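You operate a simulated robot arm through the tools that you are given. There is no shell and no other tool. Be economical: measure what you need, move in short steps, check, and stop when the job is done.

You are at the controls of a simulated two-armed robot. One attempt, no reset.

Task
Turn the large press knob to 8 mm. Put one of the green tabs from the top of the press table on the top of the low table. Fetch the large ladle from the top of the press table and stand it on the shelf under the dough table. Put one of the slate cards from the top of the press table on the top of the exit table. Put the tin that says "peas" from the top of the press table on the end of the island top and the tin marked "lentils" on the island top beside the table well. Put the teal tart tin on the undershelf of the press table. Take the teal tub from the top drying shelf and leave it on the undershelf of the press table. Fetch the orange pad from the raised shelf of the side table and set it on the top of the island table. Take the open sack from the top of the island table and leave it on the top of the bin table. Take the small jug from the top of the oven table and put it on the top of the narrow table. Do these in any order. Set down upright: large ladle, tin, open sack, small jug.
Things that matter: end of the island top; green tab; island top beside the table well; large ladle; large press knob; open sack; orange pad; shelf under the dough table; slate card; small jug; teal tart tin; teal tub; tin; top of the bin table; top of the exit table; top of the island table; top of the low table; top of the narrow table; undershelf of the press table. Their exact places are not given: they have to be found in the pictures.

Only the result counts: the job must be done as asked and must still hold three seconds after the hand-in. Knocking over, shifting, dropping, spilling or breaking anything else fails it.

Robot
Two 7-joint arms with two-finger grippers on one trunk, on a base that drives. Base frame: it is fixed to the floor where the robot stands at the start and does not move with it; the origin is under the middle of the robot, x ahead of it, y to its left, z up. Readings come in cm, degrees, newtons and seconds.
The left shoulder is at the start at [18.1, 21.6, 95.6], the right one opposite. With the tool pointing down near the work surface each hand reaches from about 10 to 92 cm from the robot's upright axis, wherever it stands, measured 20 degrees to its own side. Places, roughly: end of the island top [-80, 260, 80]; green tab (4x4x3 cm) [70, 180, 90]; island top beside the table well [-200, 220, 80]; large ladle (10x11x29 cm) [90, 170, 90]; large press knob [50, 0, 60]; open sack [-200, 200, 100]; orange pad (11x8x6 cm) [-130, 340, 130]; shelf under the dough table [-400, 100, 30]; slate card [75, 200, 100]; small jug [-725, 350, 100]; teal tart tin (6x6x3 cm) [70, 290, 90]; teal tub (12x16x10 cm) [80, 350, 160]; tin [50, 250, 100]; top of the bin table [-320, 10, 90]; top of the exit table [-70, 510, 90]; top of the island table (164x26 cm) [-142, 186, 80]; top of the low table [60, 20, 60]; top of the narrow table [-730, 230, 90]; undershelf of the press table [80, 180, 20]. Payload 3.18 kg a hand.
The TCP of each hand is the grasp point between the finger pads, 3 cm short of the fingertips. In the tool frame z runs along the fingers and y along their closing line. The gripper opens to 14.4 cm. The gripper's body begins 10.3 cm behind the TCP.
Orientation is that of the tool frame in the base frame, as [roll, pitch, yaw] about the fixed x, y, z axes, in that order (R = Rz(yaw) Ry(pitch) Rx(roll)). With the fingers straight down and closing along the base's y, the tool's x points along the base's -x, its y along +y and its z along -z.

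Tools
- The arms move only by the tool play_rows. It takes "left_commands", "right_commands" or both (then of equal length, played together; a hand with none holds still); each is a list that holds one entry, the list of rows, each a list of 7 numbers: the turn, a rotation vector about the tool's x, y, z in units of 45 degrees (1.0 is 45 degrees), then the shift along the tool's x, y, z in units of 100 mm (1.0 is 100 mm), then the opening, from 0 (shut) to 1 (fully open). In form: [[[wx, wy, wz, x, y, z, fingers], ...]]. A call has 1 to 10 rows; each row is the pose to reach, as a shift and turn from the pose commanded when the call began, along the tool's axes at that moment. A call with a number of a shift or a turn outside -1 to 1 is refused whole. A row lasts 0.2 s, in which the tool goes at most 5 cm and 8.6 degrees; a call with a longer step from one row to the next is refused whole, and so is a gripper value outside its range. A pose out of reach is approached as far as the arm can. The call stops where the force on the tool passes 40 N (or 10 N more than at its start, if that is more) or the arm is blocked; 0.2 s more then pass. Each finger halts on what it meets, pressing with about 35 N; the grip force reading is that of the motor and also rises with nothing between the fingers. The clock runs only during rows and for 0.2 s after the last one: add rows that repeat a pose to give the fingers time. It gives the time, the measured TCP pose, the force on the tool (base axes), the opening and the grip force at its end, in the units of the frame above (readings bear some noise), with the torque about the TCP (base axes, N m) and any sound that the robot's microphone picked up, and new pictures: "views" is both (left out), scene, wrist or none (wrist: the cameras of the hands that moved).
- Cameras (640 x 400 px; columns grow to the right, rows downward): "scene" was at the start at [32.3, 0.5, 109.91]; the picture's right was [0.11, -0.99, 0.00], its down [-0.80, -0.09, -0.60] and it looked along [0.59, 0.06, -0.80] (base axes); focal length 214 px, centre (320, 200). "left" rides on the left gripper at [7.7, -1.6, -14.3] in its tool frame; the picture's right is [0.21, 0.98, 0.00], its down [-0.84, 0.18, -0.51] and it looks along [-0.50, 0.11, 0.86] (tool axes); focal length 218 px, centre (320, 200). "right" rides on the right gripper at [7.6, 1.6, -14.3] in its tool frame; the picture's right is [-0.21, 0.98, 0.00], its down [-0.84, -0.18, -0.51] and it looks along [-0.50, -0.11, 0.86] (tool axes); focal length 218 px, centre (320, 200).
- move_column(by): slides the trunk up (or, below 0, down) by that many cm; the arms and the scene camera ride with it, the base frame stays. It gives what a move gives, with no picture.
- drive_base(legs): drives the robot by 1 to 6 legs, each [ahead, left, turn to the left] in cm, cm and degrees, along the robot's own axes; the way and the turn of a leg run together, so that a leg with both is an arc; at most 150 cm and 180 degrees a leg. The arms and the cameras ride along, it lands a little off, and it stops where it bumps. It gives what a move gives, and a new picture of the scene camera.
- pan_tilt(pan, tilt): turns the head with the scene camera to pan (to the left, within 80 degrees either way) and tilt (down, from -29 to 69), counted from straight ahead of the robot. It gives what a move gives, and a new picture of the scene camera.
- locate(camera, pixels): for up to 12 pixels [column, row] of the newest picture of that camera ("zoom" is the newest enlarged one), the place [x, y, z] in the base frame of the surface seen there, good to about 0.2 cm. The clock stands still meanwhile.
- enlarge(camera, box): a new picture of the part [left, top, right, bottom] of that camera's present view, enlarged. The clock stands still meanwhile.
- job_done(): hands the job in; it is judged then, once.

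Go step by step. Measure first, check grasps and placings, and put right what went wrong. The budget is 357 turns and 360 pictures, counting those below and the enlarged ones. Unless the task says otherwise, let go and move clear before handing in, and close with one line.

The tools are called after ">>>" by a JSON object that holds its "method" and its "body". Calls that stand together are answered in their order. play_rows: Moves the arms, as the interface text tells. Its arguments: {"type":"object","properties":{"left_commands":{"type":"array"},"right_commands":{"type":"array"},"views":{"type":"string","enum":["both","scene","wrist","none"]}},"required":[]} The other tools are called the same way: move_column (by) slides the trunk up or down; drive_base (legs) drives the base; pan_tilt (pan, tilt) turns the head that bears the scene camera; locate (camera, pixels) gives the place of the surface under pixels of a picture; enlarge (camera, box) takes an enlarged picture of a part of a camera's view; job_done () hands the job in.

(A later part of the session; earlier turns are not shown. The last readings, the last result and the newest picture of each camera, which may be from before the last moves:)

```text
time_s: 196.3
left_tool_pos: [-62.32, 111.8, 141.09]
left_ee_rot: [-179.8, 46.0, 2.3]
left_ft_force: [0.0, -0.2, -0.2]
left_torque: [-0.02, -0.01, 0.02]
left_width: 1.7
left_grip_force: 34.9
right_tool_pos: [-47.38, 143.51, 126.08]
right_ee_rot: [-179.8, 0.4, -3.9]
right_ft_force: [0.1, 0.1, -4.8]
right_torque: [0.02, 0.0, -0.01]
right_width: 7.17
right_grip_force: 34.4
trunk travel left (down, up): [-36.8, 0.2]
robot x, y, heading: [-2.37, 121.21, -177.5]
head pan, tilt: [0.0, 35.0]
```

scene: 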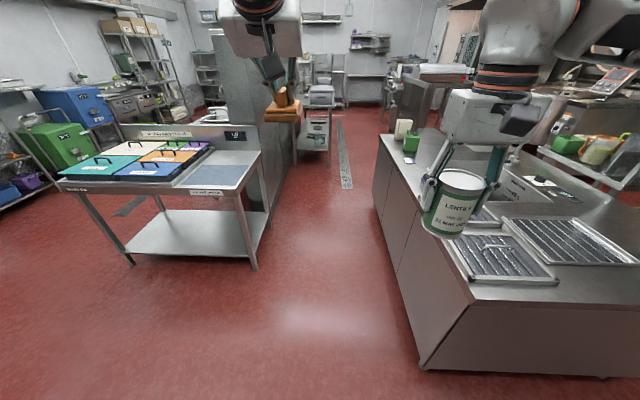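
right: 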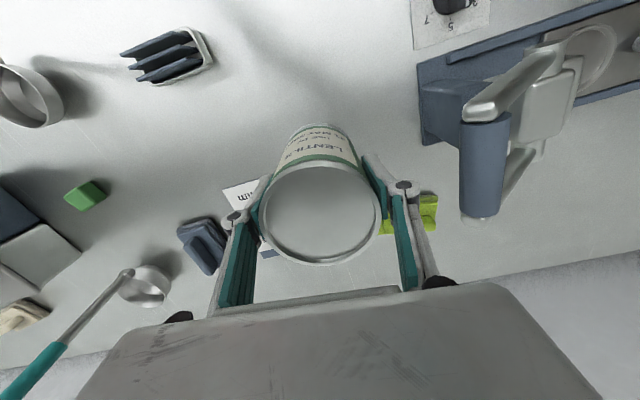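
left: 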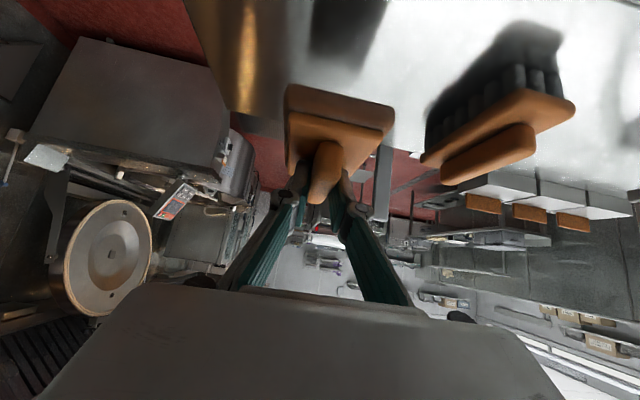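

A passage runs between the board table (left) and island (right). Measure its width and the far end objects.

>>> {"method": "locate", "body": {"camera": "scene", "pixels": [[258, 160], [250, 265], [290, 100], [300, 170], [384, 140], [403, 130], [412, 143], [440, 160], [345, 180], [320, 130], [180, 190], [420, 365]]}}

>>> {"method": "enlarge", "body": {"camera": "scene", "box": [220, 60, 480, 220]}}

```text
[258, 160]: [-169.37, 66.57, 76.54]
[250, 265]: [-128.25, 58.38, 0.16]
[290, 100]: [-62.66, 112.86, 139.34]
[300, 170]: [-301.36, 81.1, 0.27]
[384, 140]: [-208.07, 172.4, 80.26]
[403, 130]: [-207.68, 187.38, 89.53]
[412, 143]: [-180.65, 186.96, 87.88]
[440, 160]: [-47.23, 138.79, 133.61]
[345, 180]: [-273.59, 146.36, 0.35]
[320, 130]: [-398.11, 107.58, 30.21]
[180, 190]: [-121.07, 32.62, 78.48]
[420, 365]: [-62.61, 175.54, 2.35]
```

```text
2.46 times, centred on (350, 140) of scene
```

zoom: 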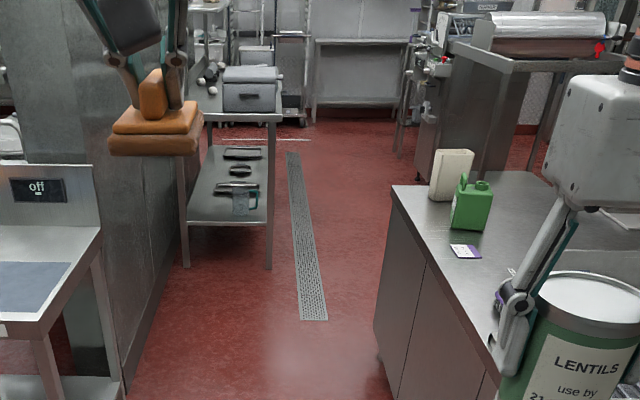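

Passage y 67…173, centre 120. Drive ahead to x≈−150 and turn right to face the island strip.

>>> {"method": "drive_base", "body": {"legs": [[0, 0, -2.5], [147, 0, 0], [0, 0, -90]]}}

>>> {"method": "pan_tilt", "body": {"pan": 0, "tilt": 45}}

```text
time_s: 207.9
left_tool_pos: [-158.19, 181.47, 141.08]
left_ee_rot: [-179.9, 46.1, -89.8]
left_ft_force: [0.2, 0.2, -1.0]
left_torque: [-0.03, -0.01, 0.03]
left_width: 1.69
left_grip_force: 35.0
right_tool_pos: [-127.18, 165.46, 126.1]
right_ee_rot: [-179.8, 0.3, -96.2]
right_ft_force: [0.6, -0.3, -4.1]
right_torque: [0.02, -0.02, -0.02]
right_width: 7.19
right_grip_force: 35.0
trunk travel left (down, up): [-36.8, 0.2]
robot x, y, heading: [-151.15, 121.04, 90.0]
head pan, tilt: [0.0, 35.0]
```

scene: 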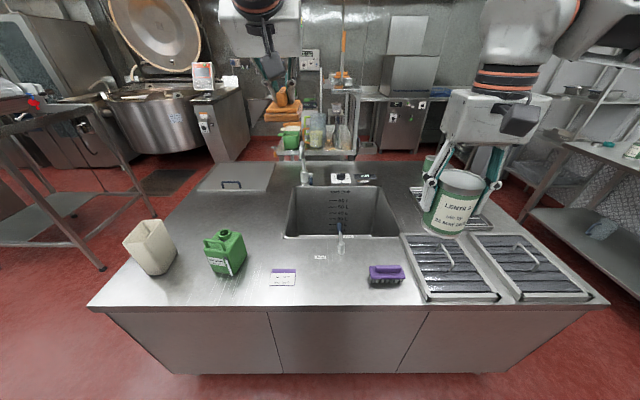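

```text
time_s: 208.7
left_tool_pos: [-158.25, 181.35, 141.3]
left_ee_rot: [-179.9, 46.1, -90.0]
left_ft_force: [-0.1, 0.1, -0.8]
left_torque: [0.0, -0.02, -0.02]
left_width: 1.68
left_grip_force: 34.8
right_tool_pos: [-127.11, 165.35, 126.17]
right_ee_rot: [-179.8, 0.4, -96.2]
right_ft_force: [0.8, 0.0, -4.0]
right_torque: [-0.01, -0.01, 0.0]
right_width: 7.2
right_grip_force: 35.4
trunk travel left (down, up): [-36.8, 0.2]
robot x, y, heading: [-150.77, 120.91, 89.7]
head pan, tilt: [0.0, 45.0]
```

scene: 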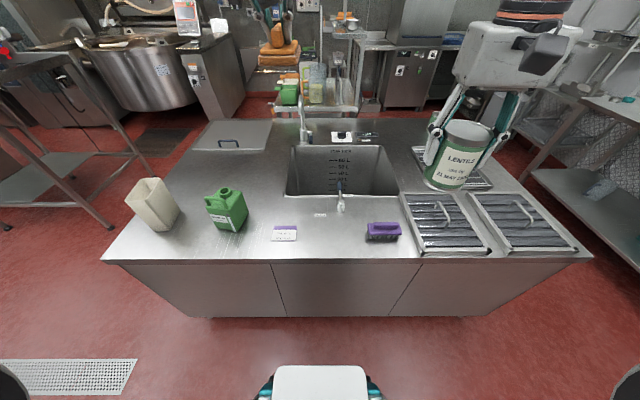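

Locate a free strip spot near (335,238), the well, and the free area left of it near (245,175).

>>> {"method": "locate", "body": {"camera": "scene", "pixels": [[335, 240], [335, 222], [298, 233], [366, 238], [287, 190], [400, 190], [245, 172], [260, 195], [155, 205], [150, 183], [225, 215], [130, 250]]}}

>>> {"method": "enlarge", "body": {"camera": "scene", "box": [100, 110, 420, 270]}}

```text
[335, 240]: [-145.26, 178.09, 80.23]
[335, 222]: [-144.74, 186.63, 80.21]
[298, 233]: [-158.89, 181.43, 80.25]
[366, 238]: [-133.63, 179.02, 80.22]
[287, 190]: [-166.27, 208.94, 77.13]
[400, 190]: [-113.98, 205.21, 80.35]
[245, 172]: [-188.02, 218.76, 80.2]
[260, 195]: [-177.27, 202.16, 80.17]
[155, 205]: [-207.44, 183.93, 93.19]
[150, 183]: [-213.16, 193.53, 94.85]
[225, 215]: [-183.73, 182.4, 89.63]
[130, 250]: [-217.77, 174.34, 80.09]
```

```text
2.00 times, centred on (260, 190) of scene
```

zoom: 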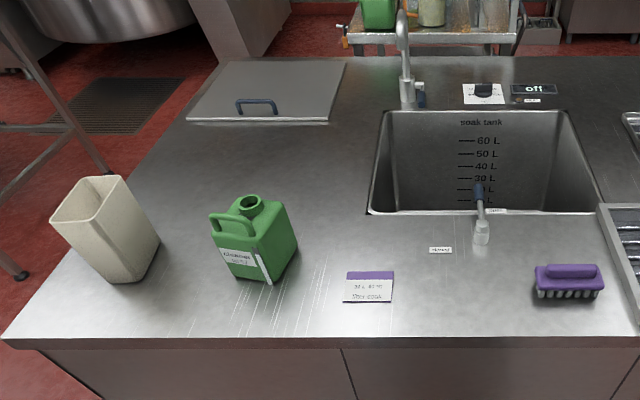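

Free spot at (−146,184) for the pad. Lower the trunk 30 first.

>>> {"method": "move_column", "body": {"by": -30}}

>>> {"method": "play_rows", "body": {"left_commands": [[[0, 0, 0, 0.1, -0.3, 0.2, 0], [0, 0, 0, 0.2, -0.6, 0.4, 0], [0, 0, 0, 0.3, -0.9, 0.6, 0], [0, 0, 0, 0.5, -1, 0.8, 0], [0, 0, 0, 0.6, -1, 1, 0]]], "views": "none"}}

```text
time_s: 211.7
left_tool_pos: [-158.27, 181.28, 111.37]
left_ee_rot: [-179.8, 46.3, -89.9]
left_ft_force: [0.2, -1.0, 0.0]
left_torque: [-0.01, 0.01, 0.01]
left_width: 1.74
left_grip_force: 35.1
right_tool_pos: [-126.99, 165.31, 96.46]
right_ee_rot: [-179.9, 0.5, -96.2]
right_ft_force: [-0.1, -0.6, -4.5]
right_torque: [0.02, -0.01, 0.0]
right_width: 7.22
right_grip_force: 34.6
trunk travel left (down, up): [-6.8, 30.2]
robot x, y, heading: [-150.72, 120.77, 89.6]
head pan, tilt: [0.0, 45.0]
```

```text
time_s: 212.8
left_tool_pos: [-148.13, 184.54, 99.92]
left_ee_rot: [180.0, 46.0, -90.1]
left_ft_force: [0.1, -0.3, -0.4]
left_torque: [0.02, -0.02, 0.0]
left_width: 1.7
left_grip_force: 35.2
right_tool_pos: [-127.06, 165.53, 96.21]
right_ee_rot: [-179.7, 0.2, -96.2]
right_ft_force: [0.1, -0.3, -4.7]
right_torque: [-0.03, 0.01, 0.0]
right_width: 7.21
right_grip_force: 34.8
trunk travel left (down, up): [-6.8, 30.2]
robot x, y, heading: [-150.66, 121.14, 89.7]
head pan, tilt: [0.0, 45.0]
```

>>> {"method": "play_rows", "body": {"left_commands": [[[0, 0, 0, 0.25, -0.1, 0.26, 0], [0, 0, 0, 0.5, -0.2, 0.52, 0], [0, 0, 0, 0.75, -0.2, 0.78, 0], [0, 0, 0, 0.93, -0.2, 0.95, 0]]], "views": "both"}}

```text
time_s: 213.8
left_tool_pos: [-146.15, 185.03, 86.49]
left_ee_rot: [179.9, 46.0, -90.1]
left_ft_force: [0.1, -0.5, -0.6]
left_torque: [-0.01, -0.01, -0.02]
left_width: 1.7
left_grip_force: 34.7
right_tool_pos: [-127.09, 165.4, 96.13]
right_ee_rot: [-179.9, 0.3, -96.3]
right_ft_force: [-0.4, 0.5, -4.6]
right_torque: [-0.02, 0.03, 0.0]
right_width: 7.18
right_grip_force: 34.7
trunk travel left (down, up): [-6.8, 30.2]
robot x, y, heading: [-150.95, 121.16, 89.7]
head pan, tilt: [0.0, 45.0]
```

scene: 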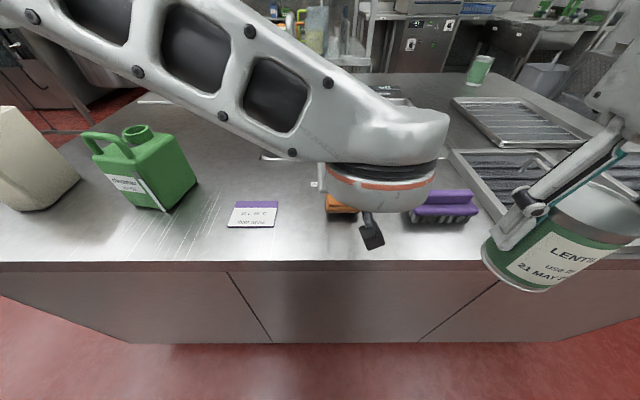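
left: 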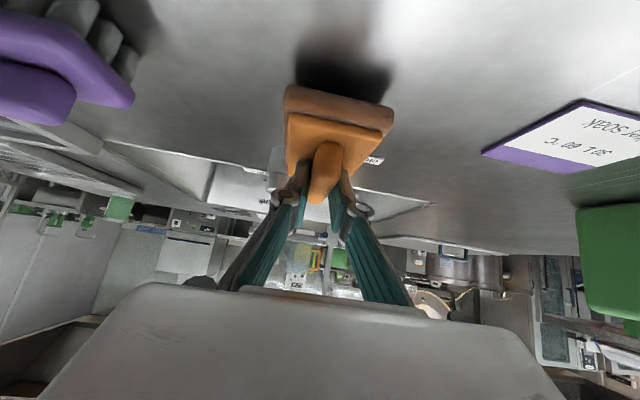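

Lower about 1.1 cm until contact.

>>> {"method": "play_rows", "body": {"left_commands": [[[0, 0, 0, 0.04, 0, 0.04, 0], [0, 0, 0, 0.06, 0, 0.06, 0], [0, 0, 0, 0.085, 0, 0.08, 0]]], "views": "none"}}

```text
time_s: 214.7
left_tool_pos: [-146.16, 184.93, 85.53]
left_ee_rot: [-179.9, 46.1, -90.1]
left_ft_force: [0.0, 0.5, 0.0]
left_torque: [0.02, -0.03, 0.01]
left_width: 1.73
left_grip_force: 35.2
right_tool_pos: [-127.08, 165.46, 96.06]
right_ee_rot: [-179.7, 0.3, -96.2]
right_ft_force: [-0.1, 0.3, -3.7]
right_torque: [-0.02, -0.02, -0.05]
right_width: 7.2
right_grip_force: 35.2
trunk travel left (down, up): [-6.8, 30.2]
robot x, y, heading: [-151.04, 120.98, 89.7]
head pan, tilt: [0.0, 45.0]
```

>>> {"method": "play_rows", "body": {"left_commands": [[[0, 0, 0, 0.02, 0, 0.02, 0], [0, 0, 0, 0.03, 0, 0.03, 0]]], "views": "none"}}

```text
time_s: 215.2
left_tool_pos: [-146.15, 184.96, 85.37]
left_ee_rot: [-179.8, 46.5, -89.9]
left_ft_force: [-0.2, 0.2, 14.4]
left_torque: [0.78, 0.33, -0.01]
left_width: 1.69
left_grip_force: 34.8
right_tool_pos: [-127.15, 165.28, 96.27]
right_ee_rot: [-179.9, 0.5, -96.2]
right_ft_force: [0.1, -0.1, -4.1]
right_torque: [0.0, 0.0, 0.05]
right_width: 7.19
right_grip_force: 34.6
trunk travel left (down, up): [-6.8, 30.2]
robot x, y, heading: [-151.03, 120.97, 89.7]
head pan, tilt: [0.0, 45.0]
```

Contact. Open and back off along the tool axis.

>>> {"method": "play_rows", "body": {"left_commands": [[[0, 0, 0, -0.01, 0, -0.01, 0.15], [0, 0, 0, -0.01, 0, -0.01, 0.3], [0, 0, 0, -0.01, 0, -0.01, 0.3], [0, 0, 0, -0.2, 0, -0.3, 0.3], [0, 0, 0, -0.5, 0, -0.6, 0.3], [0, 0, 0, -0.8, 0, -0.9, 0.3]]], "views": "wrist"}}

```text
time_s: 216.7
left_tool_pos: [-146.26, 183.97, 97.22]
left_ee_rot: [-180.0, 46.1, -90.1]
left_ft_force: [0.0, -0.1, -0.5]
left_torque: [0.02, 0.01, -0.03]
left_width: 4.31
left_grip_force: 0.0
right_tool_pos: [-127.09, 165.25, 96.09]
right_ee_rot: [-179.8, 0.4, -96.3]
right_ft_force: [0.4, -0.4, -4.7]
right_torque: [0.01, 0.02, 0.01]
right_width: 7.18
right_grip_force: 35.0
trunk travel left (down, up): [-6.8, 30.2]
robot x, y, heading: [-150.78, 121.29, 89.8]
head pan, tilt: [0.0, 45.0]
```

left: 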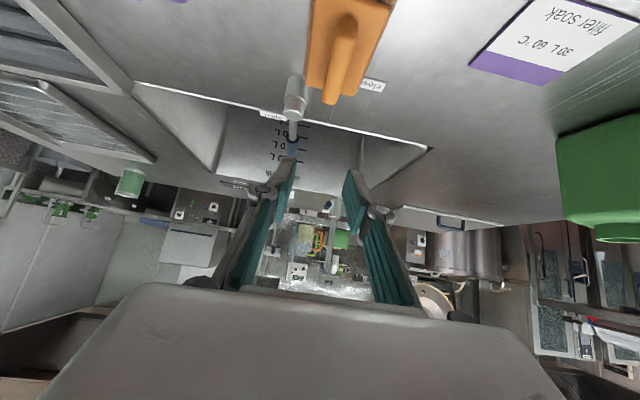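

The pad rests on the island strip. Withdraw the left hand and straighten it downward.

>>> {"method": "play_rows", "body": {"left_commands": [[[0, 0, 0, 0, 0, -0.3, 0.5], [0, 0, 0, 0, 0, -0.6, 0.5], [0, 0, 0, 0, 0, -1, 0.5]]], "views": "none"}}

>>> {"method": "play_rows", "body": {"left_commands": [[[0, 0.18, 0, 0.1, 0, -0.3, 0.9], [0, 0.36, 0, 0.2, 0, -0.6, 0.9], [0, 0.54, 0, 0.3, 0, -0.8, 0.9], [0, 0.72, 0, 0.4, 0, -0.8, 0.9], [0, 0.9, 0, 0.4, 0, -0.8, 0.9], [0, 1, 0, 0.4, 0, -0.8, 0.9]]], "views": "none"}}

>>> {"method": "move_column", "body": {"by": 13}}

>>> {"method": "drive_base", "body": {"legs": [[0, 38, 0]]}}

```text
time_s: 217.4
left_tool_pos: [-146.67, 177.69, 103.7]
left_ee_rot: [-179.7, 45.1, -88.0]
left_ft_force: [-0.4, 0.6, 0.4]
left_torque: [0.0, -0.01, 0.02]
left_width: 7.2
left_grip_force: 0.0
right_tool_pos: [-126.99, 165.26, 96.24]
right_ee_rot: [-179.9, 0.3, -96.2]
right_ft_force: [0.0, -0.7, -4.4]
right_torque: [0.06, 0.0, 0.01]
right_width: 7.17
right_grip_force: 35.1
trunk travel left (down, up): [-6.8, 30.2]
robot x, y, heading: [-150.84, 120.88, 89.8]
head pan, tilt: [0.0, 45.0]
```

```text
time_s: 218.5
left_tool_pos: [-146.19, 169.15, 105.7]
left_ee_rot: [179.0, 13.7, -90.3]
left_ft_force: [0.5, 30.7, -69.9]
left_torque: [5.65, 1.12, 0.51]
left_width: 12.94
left_grip_force: 0.0
right_tool_pos: [-127.06, 165.54, 96.03]
right_ee_rot: [-179.8, 0.1, -96.2]
right_ft_force: [0.6, 0.6, -4.1]
right_torque: [-0.05, -0.04, -0.02]
right_width: 7.2
right_grip_force: 34.5
trunk travel left (down, up): [-6.8, 30.2]
robot x, y, heading: [-150.96, 121.23, 89.8]
head pan, tilt: [0.0, 45.0]
stopped in row 5 (left hand): the force on the tool passed its limit at 76 N (the readings are from after the stop); the commanded pose is now the measured one
```

```text
time_s: 220.1
left_tool_pos: [-146.11, 168.83, 119.34]
left_ee_rot: [179.7, 13.3, -90.3]
left_ft_force: [-0.2, 0.7, -0.2]
left_torque: [-0.02, 0.03, -0.01]
left_width: 12.97
left_grip_force: 0.1
right_tool_pos: [-127.15, 165.55, 108.99]
right_ee_rot: [-179.9, 0.1, -96.1]
right_ft_force: [0.3, 0.3, -4.5]
right_torque: [-0.05, 0.01, 0.01]
right_width: 7.2
right_grip_force: 35.1
trunk travel left (down, up): [-19.8, 17.2]
robot x, y, heading: [-151.02, 121.18, 89.9]
head pan, tilt: [0.0, 45.0]
```

```text
time_s: 224.0
left_tool_pos: [-183.84, 168.89, 119.49]
left_ee_rot: [179.7, 13.5, -90.6]
left_ft_force: [-0.1, 0.3, 0.1]
left_torque: [0.01, -0.02, 0.01]
left_width: 12.97
left_grip_force: 0.0
right_tool_pos: [-164.71, 165.55, 109.06]
right_ee_rot: [-179.8, 0.3, -96.4]
right_ft_force: [0.1, -0.6, -4.8]
right_torque: [0.03, 0.0, -0.01]
right_width: 7.21
right_grip_force: 34.4
trunk travel left (down, up): [-19.8, 17.2]
robot x, y, heading: [-188.84, 121.53, 89.4]
head pan, tilt: [0.0, 45.0]
```

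scene: 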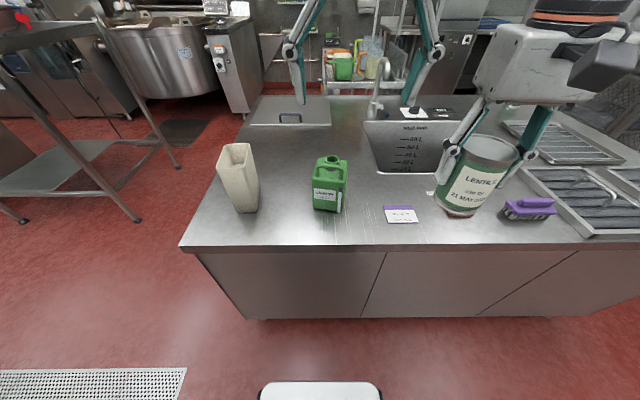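

Drive forward 8, then carry the lentils forward past the jug's right side.

>>> {"method": "drive_base", "body": {"legs": [[8, 0, 0]]}}

>>> {"method": "play_rows", "body": {"right_commands": [[[0, 0, 0, -0.3, 0.03, 0.1, 0.3], [0, 0, 0, -0.6, 0.06, 0.3, 0.3], [0, 0, 0, -1, 0.1, 0.5, 0.3]]], "views": "none"}}

>>> {"method": "play_rows", "body": {"right_commands": [[[0, 0, 0, -0.3, 0.03, 0.1, 0.3], [0, 0, 0, -0.6, 0.06, 0.3, 0.3], [0, 0, 0, -1, 0.2, 0.5, 0.3]]], "views": "scene"}}

```text
time_s: 225.0
left_tool_pos: [-183.79, 176.85, 119.45]
left_ee_rot: [179.7, 13.4, -90.5]
left_ft_force: [0.2, 1.0, -0.6]
left_torque: [-0.02, 0.0, 0.01]
left_width: 12.95
left_grip_force: 0.1
right_tool_pos: [-164.71, 173.39, 109.11]
right_ee_rot: [-179.7, 0.3, -96.5]
right_ft_force: [-0.3, 0.1, -5.2]
right_torque: [-0.05, 0.0, 0.01]
right_width: 7.18
right_grip_force: 35.4
trunk travel left (down, up): [-19.8, 17.2]
robot x, y, heading: [-188.68, 129.14, 89.6]
head pan, tilt: [0.0, 45.0]
```

scene: 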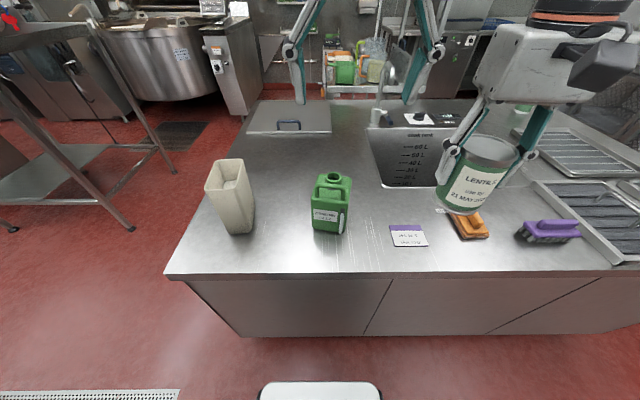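

```text
time_s: 225.8
left_tool_pos: [-183.7, 176.66, 119.24]
left_ee_rot: [179.7, 13.3, -90.5]
left_ft_force: [0.4, 0.4, 0.1]
left_torque: [-0.03, -0.04, 0.0]
left_width: 12.97
left_grip_force: 0.1
right_tool_pos: [-164.52, 183.85, 104.09]
right_ee_rot: [-179.8, 0.2, -96.5]
right_ft_force: [1.2, 0.7, -4.9]
right_torque: [-0.02, 0.0, -0.02]
right_width: 7.18
right_grip_force: 34.9
trunk travel left (down, up): [-19.8, 17.2]
robot x, y, heading: [-188.67, 129.12, 89.6]
head pan, tilt: [0.0, 45.0]
```

```text
time_s: 226.6
left_tool_pos: [-183.86, 176.78, 119.34]
left_ee_rot: [179.7, 13.4, -90.4]
left_ft_force: [-0.3, -0.6, -0.7]
left_torque: [-0.03, -0.06, -0.03]
left_width: 12.95
left_grip_force: 0.0
right_tool_pos: [-165.57, 193.74, 99.04]
right_ee_rot: [-179.7, 0.2, -96.5]
right_ft_force: [0.6, 0.7, -5.1]
right_torque: [-0.03, -0.04, -0.02]
right_width: 7.19
right_grip_force: 35.1
trunk travel left (down, up): [-19.8, 17.2]
robot x, y, heading: [-188.89, 129.15, 89.4]
head pan, tilt: [0.0, 45.0]
```

scene: 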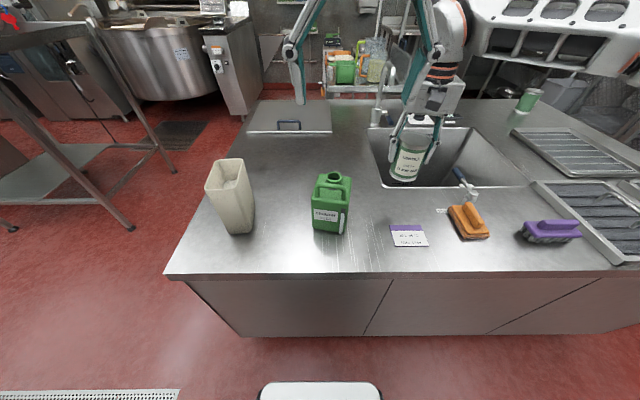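

Forward more before shifting left behind the jug.

>>> {"method": "play_rows", "body": {"right_commands": [[[0, 0, 0, -0.4, 0.03, 0, 0.3], [0, 0, 0, -0.8, 0.1, 0.1, 0.3], [0, 0, 0, -1, 0.5, 0.2, 0.3], [0, 0, 0, -1, 0.9, 0.3, 0.3]]], "views": "none"}}

>>> {"method": "play_rows", "body": {"right_commands": [[[0, 0, 0, -0.3, 0.4, 0.2, 0.3], [0, 0, 0, -0.56, 0.8, 0.5, 0.3], [0, 0, 0, -0.56, 0.8, 0.8, 0.3]]], "views": "both"}}

```text
time_s: 227.6
left_tool_pos: [-183.97, 176.65, 119.43]
left_ee_rot: [179.7, 13.4, -90.6]
left_ft_force: [-1.5, 0.1, -0.7]
left_torque: [-0.01, 0.0, 0.0]
left_width: 12.97
left_grip_force: 0.1
right_tool_pos: [-170.72, 201.08, 98.08]
right_ee_rot: [-179.6, 0.9, -96.3]
right_ft_force: [0.6, 0.5, -5.0]
right_torque: [0.08, -0.02, -0.03]
right_width: 7.21
right_grip_force: 35.3
right hand out of reach, approached as far as the arm can: row 2, 3, 4
trunk travel left (down, up): [-19.8, 17.2]
robot x, y, heading: [-188.69, 128.99, 89.5]
head pan, tilt: [0.0, 45.0]
```

```text
refused: row 1 steps farther than a row can; nothing moved
```

>>> {"method": "play_rows", "body": {"right_commands": [[[0, 0, 0, 0, 0.1, 0.2, 0.3], [0, 0, 0, 0, 0.2, 0.5, 0.3], [0, 0, 0, 0, 0.4, 0.75, 0.3], [0, 0, 0, 0, 0.4, 0.75, 0.3]]], "views": "both"}}

```text
time_s: 228.6
left_tool_pos: [-183.73, 176.57, 119.62]
left_ee_rot: [179.8, 13.4, -90.7]
left_ft_force: [1.2, 0.2, -0.5]
left_torque: [0.0, -0.02, -0.03]
left_width: 12.97
left_grip_force: 0.0
right_tool_pos: [-174.66, 201.44, 90.55]
right_ee_rot: [-179.7, 0.4, -96.6]
right_ft_force: [0.9, -0.6, -3.9]
right_torque: [0.01, 0.05, 0.0]
right_width: 7.16
right_grip_force: 34.7
trunk travel left (down, up): [-19.8, 17.2]
robot x, y, heading: [-189.01, 129.13, 89.4]
head pan, tilt: [0.0, 45.0]
```

scene: 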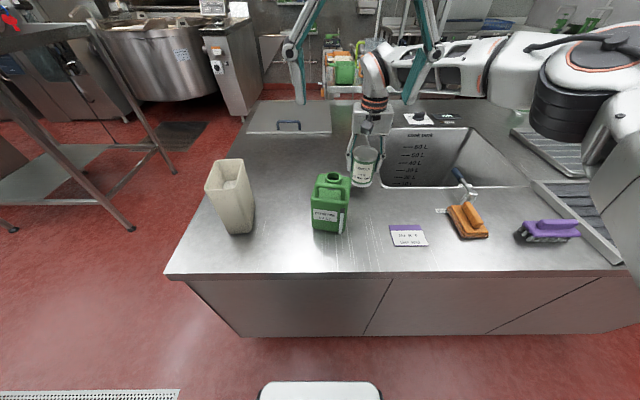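
right: 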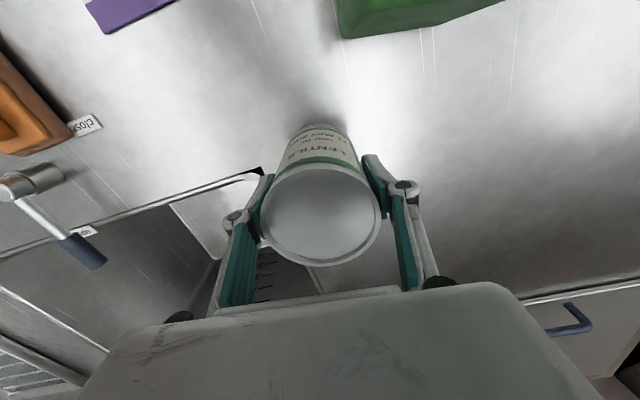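

Reachable now that it is lower. Advance further to about (−181,208).

>>> {"method": "play_rows", "body": {"right_commands": [[[0, 0, 0, -0.2, 0.2, 0, 0.3], [0, 0, 0, -0.45, 0.4, 0, 0.3], [0, 0, 0, -0.7, 0.7, 0, 0.3], [0, 0, 0, -0.7, 0.7, 0, 0.3]]], "views": "wrist"}}

```text
time_s: 229.6
left_tool_pos: [-183.89, 176.6, 119.44]
left_ee_rot: [179.7, 13.4, -90.5]
left_ft_force: [0.8, 0.3, 0.5]
left_torque: [-0.02, 0.0, -0.02]
left_width: 12.98
left_grip_force: 0.0
right_tool_pos: [-176.58, 203.57, 90.34]
right_ee_rot: [-179.7, 0.4, -96.5]
right_ft_force: [-0.6, -0.3, -5.9]
right_torque: [-0.02, 0.02, 0.0]
right_width: 7.18
right_grip_force: 34.5
right hand out of reach, approached as far as the arm can: row 2, 3, 4
trunk travel left (down, up): [-19.8, 17.2]
robot x, y, heading: [-188.89, 129.0, 89.5]
head pan, tilt: [0.0, 45.0]
```

right: 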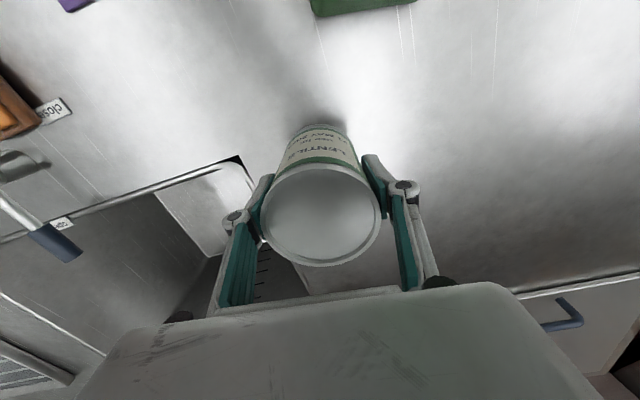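

Drive forward 6 and left 12 to bring the tin to about (−189,210).

>>> {"method": "drive_base", "body": {"legs": [[6, 0, 0], [0, 13, 0]]}}

>>> {"method": "play_rows", "body": {"right_commands": [[[0, 0, 0, 0, 0, 0.1, 0.3], [0, 0, 0, 0, 0, 0.2, 0.3], [0, 0, 0, 0, 0, 0.26, 0.3], [0, 0, 0, 0, 0, 0.3, 0.3]]], "views": "wrist"}}

```text
time_s: 232.0
left_tool_pos: [-196.54, 182.74, 119.61]
left_ee_rot: [179.8, 13.3, -90.6]
left_ft_force: [0.2, -1.0, -0.8]
left_torque: [0.04, -0.04, 0.02]
left_width: 12.97
left_grip_force: 0.0
right_tool_pos: [-189.46, 209.46, 90.4]
right_ee_rot: [-179.8, 0.5, -96.6]
right_ft_force: [0.1, -1.0, -4.1]
right_torque: [-0.01, -0.05, 0.02]
right_width: 7.21
right_grip_force: 35.1
trunk travel left (down, up): [-19.8, 17.2]
robot x, y, heading: [-201.99, 135.03, 89.5]
head pan, tilt: [0.0, 45.0]
```

scene: 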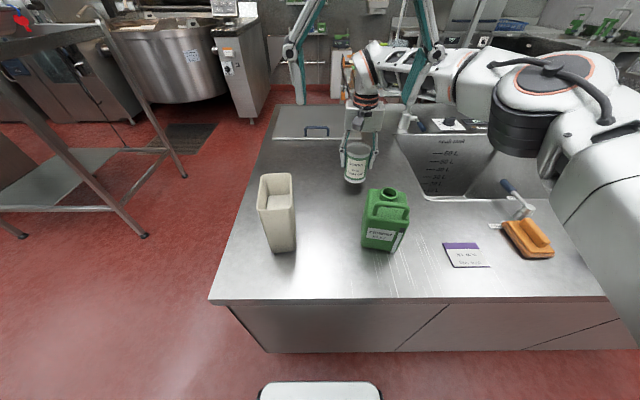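

```text
time_s: 233.0
left_tool_pos: [-196.62, 182.66, 119.49]
left_ee_rot: [179.7, 13.4, -90.5]
left_ft_force: [-1.0, -0.6, -0.4]
left_torque: [-0.01, 0.0, 0.0]
left_width: 12.98
left_grip_force: 0.0
right_tool_pos: [-189.22, 209.66, 87.32]
right_ee_rot: [-179.7, 0.4, -96.5]
right_ft_force: [0.4, -0.2, -4.8]
right_torque: [-0.01, 0.0, -0.02]
right_width: 7.18
right_grip_force: 35.0
trunk travel left (down, up): [-19.8, 17.2]
robot x, y, heading: [-201.76, 135.27, 89.4]
head pan, tilt: [0.0, 45.0]
```

right: 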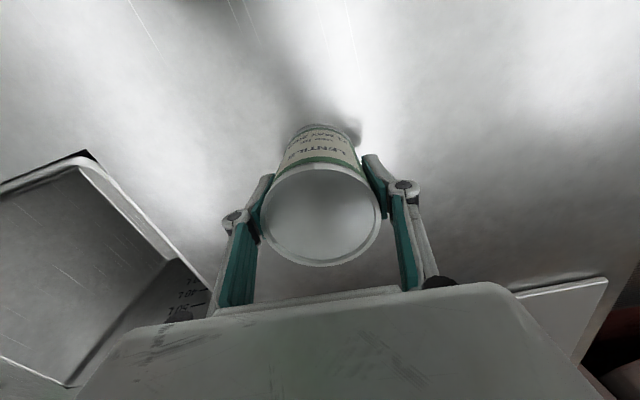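

>>> {"method": "play_rows", "body": {"right_commands": [[[0, 0, 0, 0, 0, 0.02, 0.3], [0, 0, 0, 0, 0, 0.035, 0.3]]], "views": "none"}}

```text
time_s: 233.6
left_tool_pos: [-196.63, 182.68, 119.6]
left_ee_rot: [179.6, 13.6, -90.5]
left_ft_force: [0.7, -0.1, 0.5]
left_torque: [0.03, -0.03, 0.05]
left_width: 12.97
left_grip_force: 0.1
right_tool_pos: [-189.23, 209.66, 87.16]
right_ee_rot: [-179.8, 0.5, -96.5]
right_ft_force: [-0.1, -2.0, 2.3]
right_torque: [0.02, 0.12, 0.07]
right_width: 7.18
right_grip_force: 34.7
trunk travel left (down, up): [-19.8, 17.2]
robot x, y, heading: [-201.93, 134.95, 89.6]
head pan, tilt: [0.0, 45.0]
```

Touching down. Release, rise straight up.

>>> {"method": "play_rows", "body": {"right_commands": [[[0, 0, 0, 0, 0, 0, 0.45], [0, 0, 0, 0, 0, 0, 0.7], [0, 0, 0, 0, 0, 0, 0.75], [0, 0, 0, 0, 0, -0.4, 0.75], [0, 0, 0, 0, 0, -0.8, 0.75], [0, 0, 0, 0.2, 0, -1, 0.75]]], "views": "none"}}

>>> {"method": "play_rows", "body": {"right_commands": [[[0, 0, 0, 0.1, 0, -0.4, 0.75], [0, 0, 0, 0.3, 0, -0.8, 0.75], [0, 0, 0, 0.6, 0, -1, 0.75], [0, 0, 0, 1, 0, -1, 0.75]]], "views": "none"}}

>>> {"method": "play_rows", "body": {"right_commands": [[[0, 0, 0, 0.3, -0.2, 0, 0.75], [0, 0, 0, 0.6, -0.5, 0, 0.75], [0, 0, 0, 1, -0.7, -0.2, 0.75]]], "views": "scene"}}

```text
time_s: 235.0
left_tool_pos: [-196.56, 182.24, 119.84]
left_ee_rot: [179.7, 13.7, -90.6]
left_ft_force: [-0.4, -1.6, 0.9]
left_torque: [0.08, -0.05, -0.02]
left_width: 12.95
left_grip_force: 0.0
right_tool_pos: [-189.88, 207.19, 97.48]
right_ee_rot: [-179.9, 0.6, -96.6]
right_ft_force: [-0.9, -0.6, -0.7]
right_torque: [0.1, -0.01, 0.05]
right_width: 10.82
right_grip_force: 0.0
right hand out of reach, approached as far as the arm can: row 5
trunk travel left (down, up): [-19.8, 17.2]
robot x, y, heading: [-201.6, 135.31, 89.5]
head pan, tilt: [0.0, 45.0]
```

```text
time_s: 236.0
left_tool_pos: [-196.57, 182.67, 119.59]
left_ee_rot: [179.6, 13.5, -90.6]
left_ft_force: [-0.4, -0.6, 0.0]
left_torque: [0.0, -0.01, 0.0]
left_width: 12.97
left_grip_force: 0.0
right_tool_pos: [-190.64, 197.31, 107.12]
right_ee_rot: [-179.9, 0.5, -96.7]
right_ft_force: [0.0, 0.3, -0.4]
right_torque: [0.03, -0.01, 0.02]
right_width: 10.81
right_grip_force: 0.2
trunk travel left (down, up): [-19.8, 17.2]
robot x, y, heading: [-201.9, 134.98, 89.6]
head pan, tilt: [0.0, 45.0]
```

```text
time_s: 236.7
left_tool_pos: [-195.81, 181.09, 119.35]
left_ee_rot: [179.6, 12.2, -93.1]
left_ft_force: [12.8, -5.6, 0.7]
left_torque: [0.25, 0.07, -0.49]
left_width: 13.89
left_grip_force: 7.0
right_tool_pos: [-186.41, 190.82, 107.39]
right_ee_rot: [179.9, 1.0, -97.6]
right_ft_force: [-13.7, 5.4, -2.2]
right_torque: [-0.82, -1.77, -1.34]
right_width: 10.8
right_grip_force: 0.0
trunk travel left (down, up): [-19.8, 17.2]
robot x, y, heading: [-201.37, 134.8, 89.4]
head pan, tilt: [0.0, 45.0]
stopped in row 3 (left hand): the force on the tool passed its limit at 87 N (the readings are from after the stop); the commanded pose is now the measured one
```

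scene: 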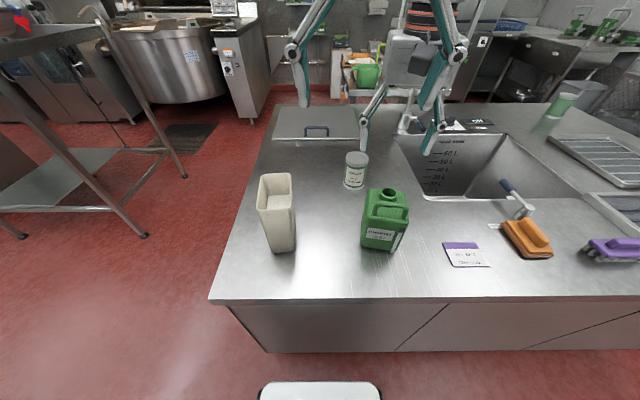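

Lentils tin stands beside the well. The two hands touch; move the right hand to the right.

>>> {"method": "play_rows", "body": {"right_commands": [[[0, 0, 0, -0.1, -0.3, 0, 0.75], [0, 0, 0, -0.1, -0.6, 0, 0.75], [0, 0, 0, 0, -1, 0, 0.75]]], "views": "none"}}

>>> {"method": "play_rows", "body": {"right_commands": [[[0, 0, 0, 0.3, -0.3, 0, 0.75], [0, 0, 0, 0.6, -0.6, 0, 0.75], [0, 0, 0, 0.9, -0.9, 0, 0.75]]], "views": "none"}}

>>> {"method": "locate", "body": {"camera": "scene", "pixels": [[262, 182], [289, 178], [275, 172], [277, 250], [280, 192], [293, 188], [270, 204], [296, 240], [266, 240], [280, 215]]}}

>>> {"method": "enlarge", "body": {"camera": "scene", "box": [230, 150, 330, 260]}}

```text
time_s: 237.5
left_tool_pos: [-195.67, 181.22, 119.24]
left_ee_rot: [179.4, 12.2, -93.0]
left_ft_force: [0.2, -0.3, 0.2]
left_torque: [0.03, 0.02, 0.02]
left_width: 12.98
left_grip_force: 0.1
right_tool_pos: [-176.16, 189.51, 107.19]
right_ee_rot: [179.9, 1.0, -97.5]
right_ft_force: [0.7, -0.2, 0.0]
right_torque: [0.03, 0.0, 0.0]
right_width: 10.8
right_grip_force: 0.0
trunk travel left (down, up): [-19.8, 17.2]
robot x, y, heading: [-201.68, 134.98, 89.4]
head pan, tilt: [0.0, 45.0]
```

```text
time_s: 238.3
left_tool_pos: [-195.75, 181.17, 119.28]
left_ee_rot: [179.6, 12.2, -93.1]
left_ft_force: [-0.1, -0.6, -0.1]
left_torque: [0.06, 0.01, -0.03]
left_width: 12.95
left_grip_force: 0.1
right_tool_pos: [-168.47, 179.22, 107.0]
right_ee_rot: [179.9, 1.0, -97.4]
right_ft_force: [0.5, -0.6, 0.8]
right_torque: [0.01, 0.06, 0.06]
right_width: 10.82
right_grip_force: 0.0
trunk travel left (down, up): [-19.8, 17.2]
robot x, y, heading: [-201.69, 135.28, 89.6]
head pan, tilt: [0.0, 45.0]
```

```text
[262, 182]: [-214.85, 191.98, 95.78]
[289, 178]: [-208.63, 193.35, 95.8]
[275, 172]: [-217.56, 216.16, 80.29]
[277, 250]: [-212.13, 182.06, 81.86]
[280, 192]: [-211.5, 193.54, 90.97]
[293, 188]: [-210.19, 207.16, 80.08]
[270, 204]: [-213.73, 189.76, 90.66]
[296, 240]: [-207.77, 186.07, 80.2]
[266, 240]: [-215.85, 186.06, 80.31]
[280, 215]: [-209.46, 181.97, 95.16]
```

```text
3.64 times, centred on (280, 205) of scene
```

zoom: 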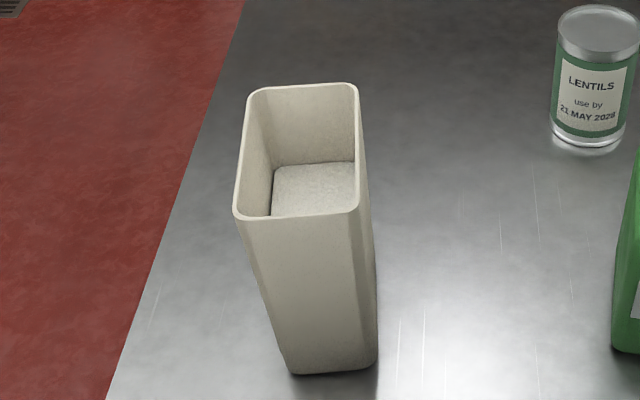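

Sack spans about x −215…−208.5, z 80…95.8 with flour inside. Measure its top corners to align.

>>> {"method": "locate", "body": {"camera": "scene", "pixels": [[258, 208], [274, 210], [289, 208], [290, 195], [290, 185], [288, 174], [262, 176], [259, 190], [275, 174]]}}

```text
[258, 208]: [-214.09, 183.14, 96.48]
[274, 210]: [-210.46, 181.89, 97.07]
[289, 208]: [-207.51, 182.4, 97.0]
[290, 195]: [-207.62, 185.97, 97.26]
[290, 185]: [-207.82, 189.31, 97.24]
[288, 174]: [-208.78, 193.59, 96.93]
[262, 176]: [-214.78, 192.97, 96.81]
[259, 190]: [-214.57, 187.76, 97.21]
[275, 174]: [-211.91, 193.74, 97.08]
```

Rim z 97.1, centre (−211.2,187.9), nearly square to the axes. Bring the left hand above it, straightened.

>>> {"method": "play_rows", "body": {"left_commands": [[[0, 0.1, -0.04, -0.1, 0.2, 0.1, 0.95], [0, 0.2, -0.08, -0.2, 0.45, 0.2, 0.95], [0, 0.27, -0.13, -0.3, 0.7, 0.3, 0.95], [0, 0.27, -0.13, -0.4, 1, 0.4, 0.95]]], "views": "none"}}

```text
time_s: 239.3
left_tool_pos: [-205.83, 186.6, 116.34]
left_ee_rot: [-179.8, 0.0, -87.1]
left_ft_force: [-1.3, -0.8, -0.1]
left_torque: [-0.02, 0.0, 0.04]
left_width: 13.68
left_grip_force: 0.1
right_tool_pos: [-168.85, 179.39, 107.02]
right_ee_rot: [-180.0, 0.9, -97.4]
right_ft_force: [1.0, -0.1, -0.3]
right_torque: [-0.03, -0.04, -0.01]
right_width: 10.79
right_grip_force: 0.1
trunk travel left (down, up): [-19.8, 17.2]
robot x, y, heading: [-201.92, 135.0, 89.3]
head pan, tilt: [0.0, 45.0]
```

>>> {"method": "play_rows", "body": {"left_commands": [[[0, 0, 0, -0.1, 0.3, 0.2, 0.95], [0, 0, 0, -0.15, 0.53, 0.5, 0.95], [0, 0, 0, -0.15, 0.53, 0.9, 0.95]]], "views": "wrist"}}

```text
time_s: 240.1
left_tool_pos: [-210.95, 187.98, 107.24]
left_ee_rot: [-179.9, -0.1, -87.1]
left_ft_force: [-0.8, -0.2, 0.1]
left_torque: [-0.03, -0.02, -0.01]
left_width: 13.69
left_grip_force: 0.1
right_tool_pos: [-168.76, 179.34, 106.93]
right_ee_rot: [-180.0, 0.8, -97.6]
right_ft_force: [-0.3, 0.4, -0.9]
right_torque: [-0.04, 0.01, 0.0]
right_width: 10.82
right_grip_force: 0.1
trunk travel left (down, up): [-19.8, 17.2]
robot x, y, heading: [-201.78, 134.93, 89.3]
head pan, tilt: [0.0, 45.0]
```

left: 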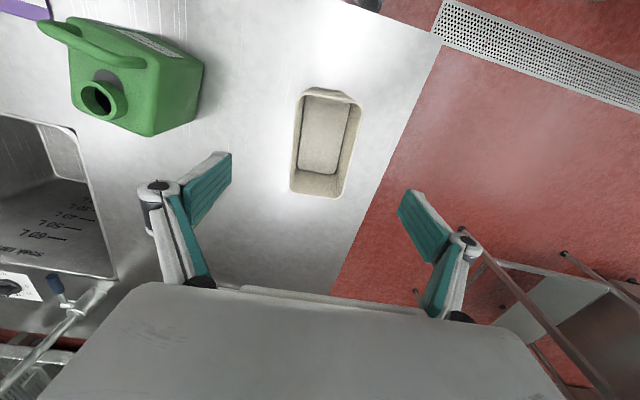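

Aligned. Lower around the sack.

>>> {"method": "play_rows", "body": {"left_commands": [[[0, 0, 0, -0.03, 0.03, 0.3, 0.95], [0, 0, 0, -0.03, 0.03, 0.6, 0.95], [0, 0, 0, -0.03, 0.03, 0.9, 0.95]]], "views": "none"}}

>>> {"method": "play_rows", "body": {"left_commands": [[[0, 0, 0, 0, 0, 0.3, 0.95], [0, 0, 0, 0, 0, 0.65, 0.95], [0, 0, 0, 0, 0, 0.65, 0.6], [0, 0, 0, 0, 0, 0.65, 0.35], [0, 0, 0, 0, 0, 0.65, 0.35], [0, 0, 0, 0, 0, 0.65, 0.35]]], "views": "wrist"}}

```text
time_s: 240.9
left_tool_pos: [-211.25, 188.22, 98.33]
left_ee_rot: [-179.8, 0.0, -87.0]
left_ft_force: [0.9, 0.3, 0.1]
left_torque: [-0.03, -0.04, -0.03]
left_width: 13.65
left_grip_force: 0.0
right_tool_pos: [-168.65, 179.39, 106.96]
right_ee_rot: [-180.0, 0.9, -97.5]
right_ft_force: [-0.5, -0.3, -0.4]
right_torque: [-0.05, -0.02, 0.01]
right_width: 10.8
right_grip_force: 0.1
trunk travel left (down, up): [-19.8, 17.2]
robot x, y, heading: [-201.54, 135.31, 89.4]
head pan, tilt: [0.0, 45.0]
```

```text
time_s: 242.3
left_tool_pos: [-211.27, 188.11, 91.83]
left_ee_rot: [-179.8, -0.1, -87.0]
left_ft_force: [-0.4, -1.2, 1.7]
left_torque: [0.13, 0.23, 0.11]
left_width: 6.82
left_grip_force: 34.7
right_tool_pos: [-168.69, 179.31, 106.93]
right_ee_rot: [179.9, 1.0, -97.5]
right_ft_force: [0.1, 0.2, -0.4]
right_torque: [0.01, 0.01, 0.04]
right_width: 10.81
right_grip_force: 0.1
trunk travel left (down, up): [-19.8, 17.2]
robot x, y, heading: [-202.22, 135.29, 89.3]
head pan, tilt: [0.0, 45.0]
```

left: 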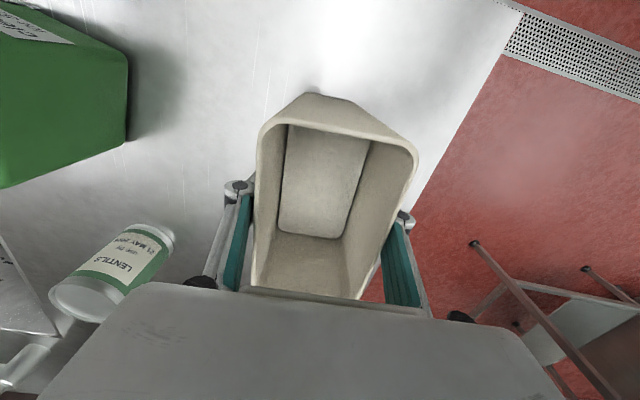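

Sack held (6.82). Lift slowly and check.

>>> {"method": "play_rows", "body": {"left_commands": [[[0, 0, 0, 0, 0, -0.05, 0.35], [0, 0, 0, 0, 0, -0.15, 0.35], [0, 0, 0, 0, 0, -0.3, 0.35], [0, 0, 0, 0, 0, -0.5, 0.35], [0, 0, 0, 0, 0, -0.7, 0.35], [0, 0, 0, 0, 0, -0.9, 0.35]]], "views": "wrist"}}

```text
time_s: 243.7
left_tool_pos: [-211.29, 187.92, 100.72]
left_ee_rot: [-179.8, 0.0, -86.9]
left_ft_force: [-0.8, 0.3, -4.1]
left_torque: [0.03, -0.02, -0.02]
left_width: 6.81
left_grip_force: 35.4
right_tool_pos: [-168.73, 179.32, 106.99]
right_ee_rot: [179.9, 1.1, -97.5]
right_ft_force: [0.1, -0.3, -0.2]
right_torque: [0.01, -0.02, -0.02]
right_width: 10.8
right_grip_force: 0.1
trunk travel left (down, up): [-19.8, 17.2]
robot x, y, heading: [-201.94, 135.14, 89.8]
head pan, tilt: [0.0, 45.0]
```

left: 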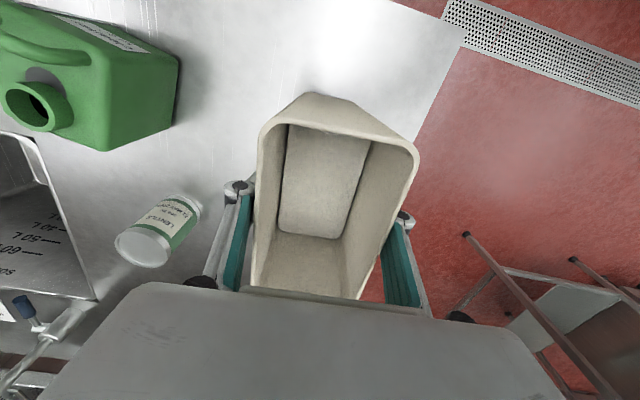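

Raise a little, back to the passage centre and turn left to look west.

>>> {"method": "play_rows", "body": {"left_commands": [[[0, 0, 0, 0, 0, -0.2, 0.35], [0, 0, 0, 0, 0, -0.4, 0.35], [0, 0, 0, 0, 0, -0.6, 0.35]]], "views": "none"}}

>>> {"method": "drive_base", "body": {"legs": [[-15, 0, 0], [0, 0, 90]]}}

>>> {"method": "pan_tilt", "body": {"pan": 30, "tilt": 25}}

```text
time_s: 244.5
left_tool_pos: [-211.22, 188.04, 106.74]
left_ee_rot: [-179.8, 0.0, -87.1]
left_ft_force: [0.9, 0.3, -4.0]
left_torque: [0.02, 0.04, 0.01]
left_width: 6.81
left_grip_force: 35.1
right_tool_pos: [-168.72, 179.38, 107.08]
right_ee_rot: [179.9, 1.0, -97.5]
right_ft_force: [-0.6, -0.5, 0.4]
right_torque: [0.01, 0.01, 0.01]
right_width: 10.82
right_grip_force: 0.1
trunk travel left (down, up): [-19.8, 17.2]
robot x, y, heading: [-201.6, 135.07, 89.6]
head pan, tilt: [0.0, 45.0]
```

```text
time_s: 249.7
left_tool_pos: [-254.86, 110.86, 106.75]
left_ee_rot: [-179.7, 0.1, 2.9]
left_ft_force: [0.3, -0.2, -5.1]
left_torque: [-0.01, -0.03, 0.0]
left_width: 6.79
left_grip_force: 34.7
right_tool_pos: [-246.18, 153.44, 107.06]
right_ee_rot: [180.0, 0.9, -7.6]
right_ft_force: [0.7, -0.7, -0.1]
right_torque: [-0.02, 0.02, 0.02]
right_width: 10.82
right_grip_force: 0.1
trunk travel left (down, up): [-19.8, 17.2]
robot x, y, heading: [-201.86, 120.35, 179.0]
head pan, tilt: [0.0, 45.0]
```

scene: 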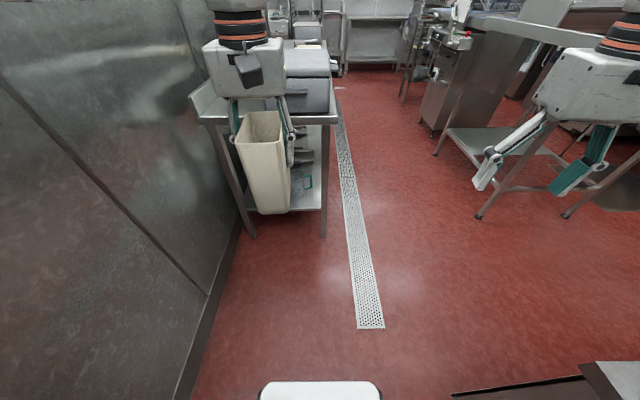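

```text
time_s: 250.6
left_tool_pos: [-254.84, 110.88, 106.57]
left_ee_rot: [-179.8, 0.1, 3.0]
left_ft_force: [0.1, -0.4, -4.1]
left_torque: [0.0, -0.02, -0.04]
left_width: 6.78
left_grip_force: 35.0
right_tool_pos: [-246.14, 153.39, 107.08]
right_ee_rot: [179.9, 0.9, -7.6]
right_ft_force: [-0.3, 1.2, -0.3]
right_torque: [0.01, -0.02, -0.02]
right_width: 10.81
right_grip_force: 0.1
trunk travel left (down, up): [-19.8, 17.2]
robot x, y, heading: [-201.67, 120.56, 179.4]
head pan, tilt: [30.0, 25.0]
```

scene: 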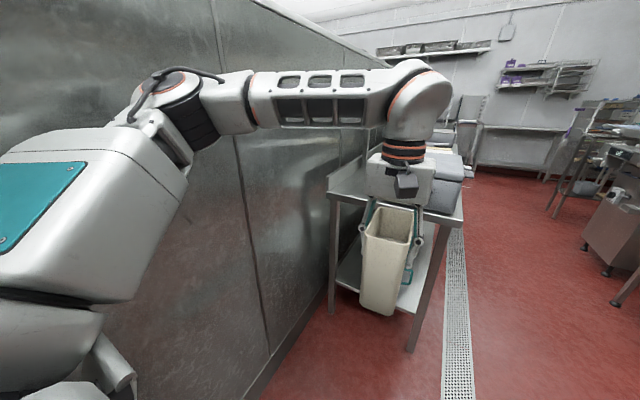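

The bin table lies behind this partition; go back east and around to the south side.

>>> {"method": "drive_base", "body": {"legs": [[-147, 0, 0], [0, 105, 0]]}}

>>> {"method": "pan_tilt", "body": {"pan": 15, "tilt": 22}}

```text
time_s: 266.8
left_tool_pos: [-107.61, 6.39, 106.73]
left_ee_rot: [-179.8, 0.0, 3.9]
left_ft_force: [-0.4, 1.5, -4.6]
left_torque: [0.0, 0.02, 0.03]
left_width: 6.79
left_grip_force: 34.6
right_tool_pos: [-99.53, 49.16, 106.92]
right_ee_rot: [179.9, 1.0, -6.6]
right_ft_force: [0.1, 0.4, -0.5]
right_torque: [-0.01, -0.02, -0.05]
right_width: 10.8
right_grip_force: 0.0
trunk travel left (down, up): [-19.8, 17.2]
robot x, y, heading: [-55.18, 16.63, -179.7]
head pan, tilt: [30.0, 25.0]
```

scene: 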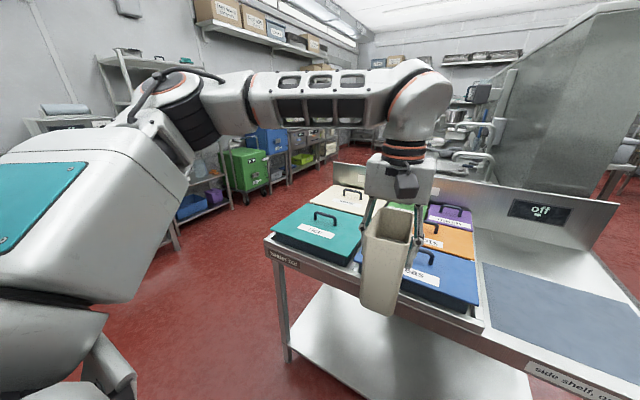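

```text
time_s: 267.6
left_tool_pos: [-107.57, 6.44, 106.75]
left_ee_rot: [-179.8, 0.0, 3.9]
left_ft_force: [0.0, 0.1, -5.1]
left_torque: [0.02, 0.02, -0.01]
left_width: 6.8
left_grip_force: 34.8
right_tool_pos: [-99.51, 49.08, 106.94]
right_ee_rot: [179.9, 0.9, -6.7]
right_ft_force: [0.1, -0.3, 0.3]
right_torque: [0.0, 0.01, -0.02]
right_width: 10.82
right_grip_force: 0.0
trunk travel left (down, up): [-19.8, 17.2]
robot x, y, heading: [-54.81, 16.81, -179.8]
head pan, tilt: [15.0, 22.0]
```

scene: 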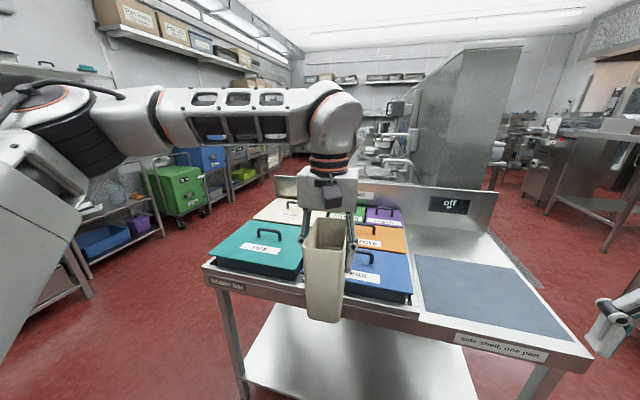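

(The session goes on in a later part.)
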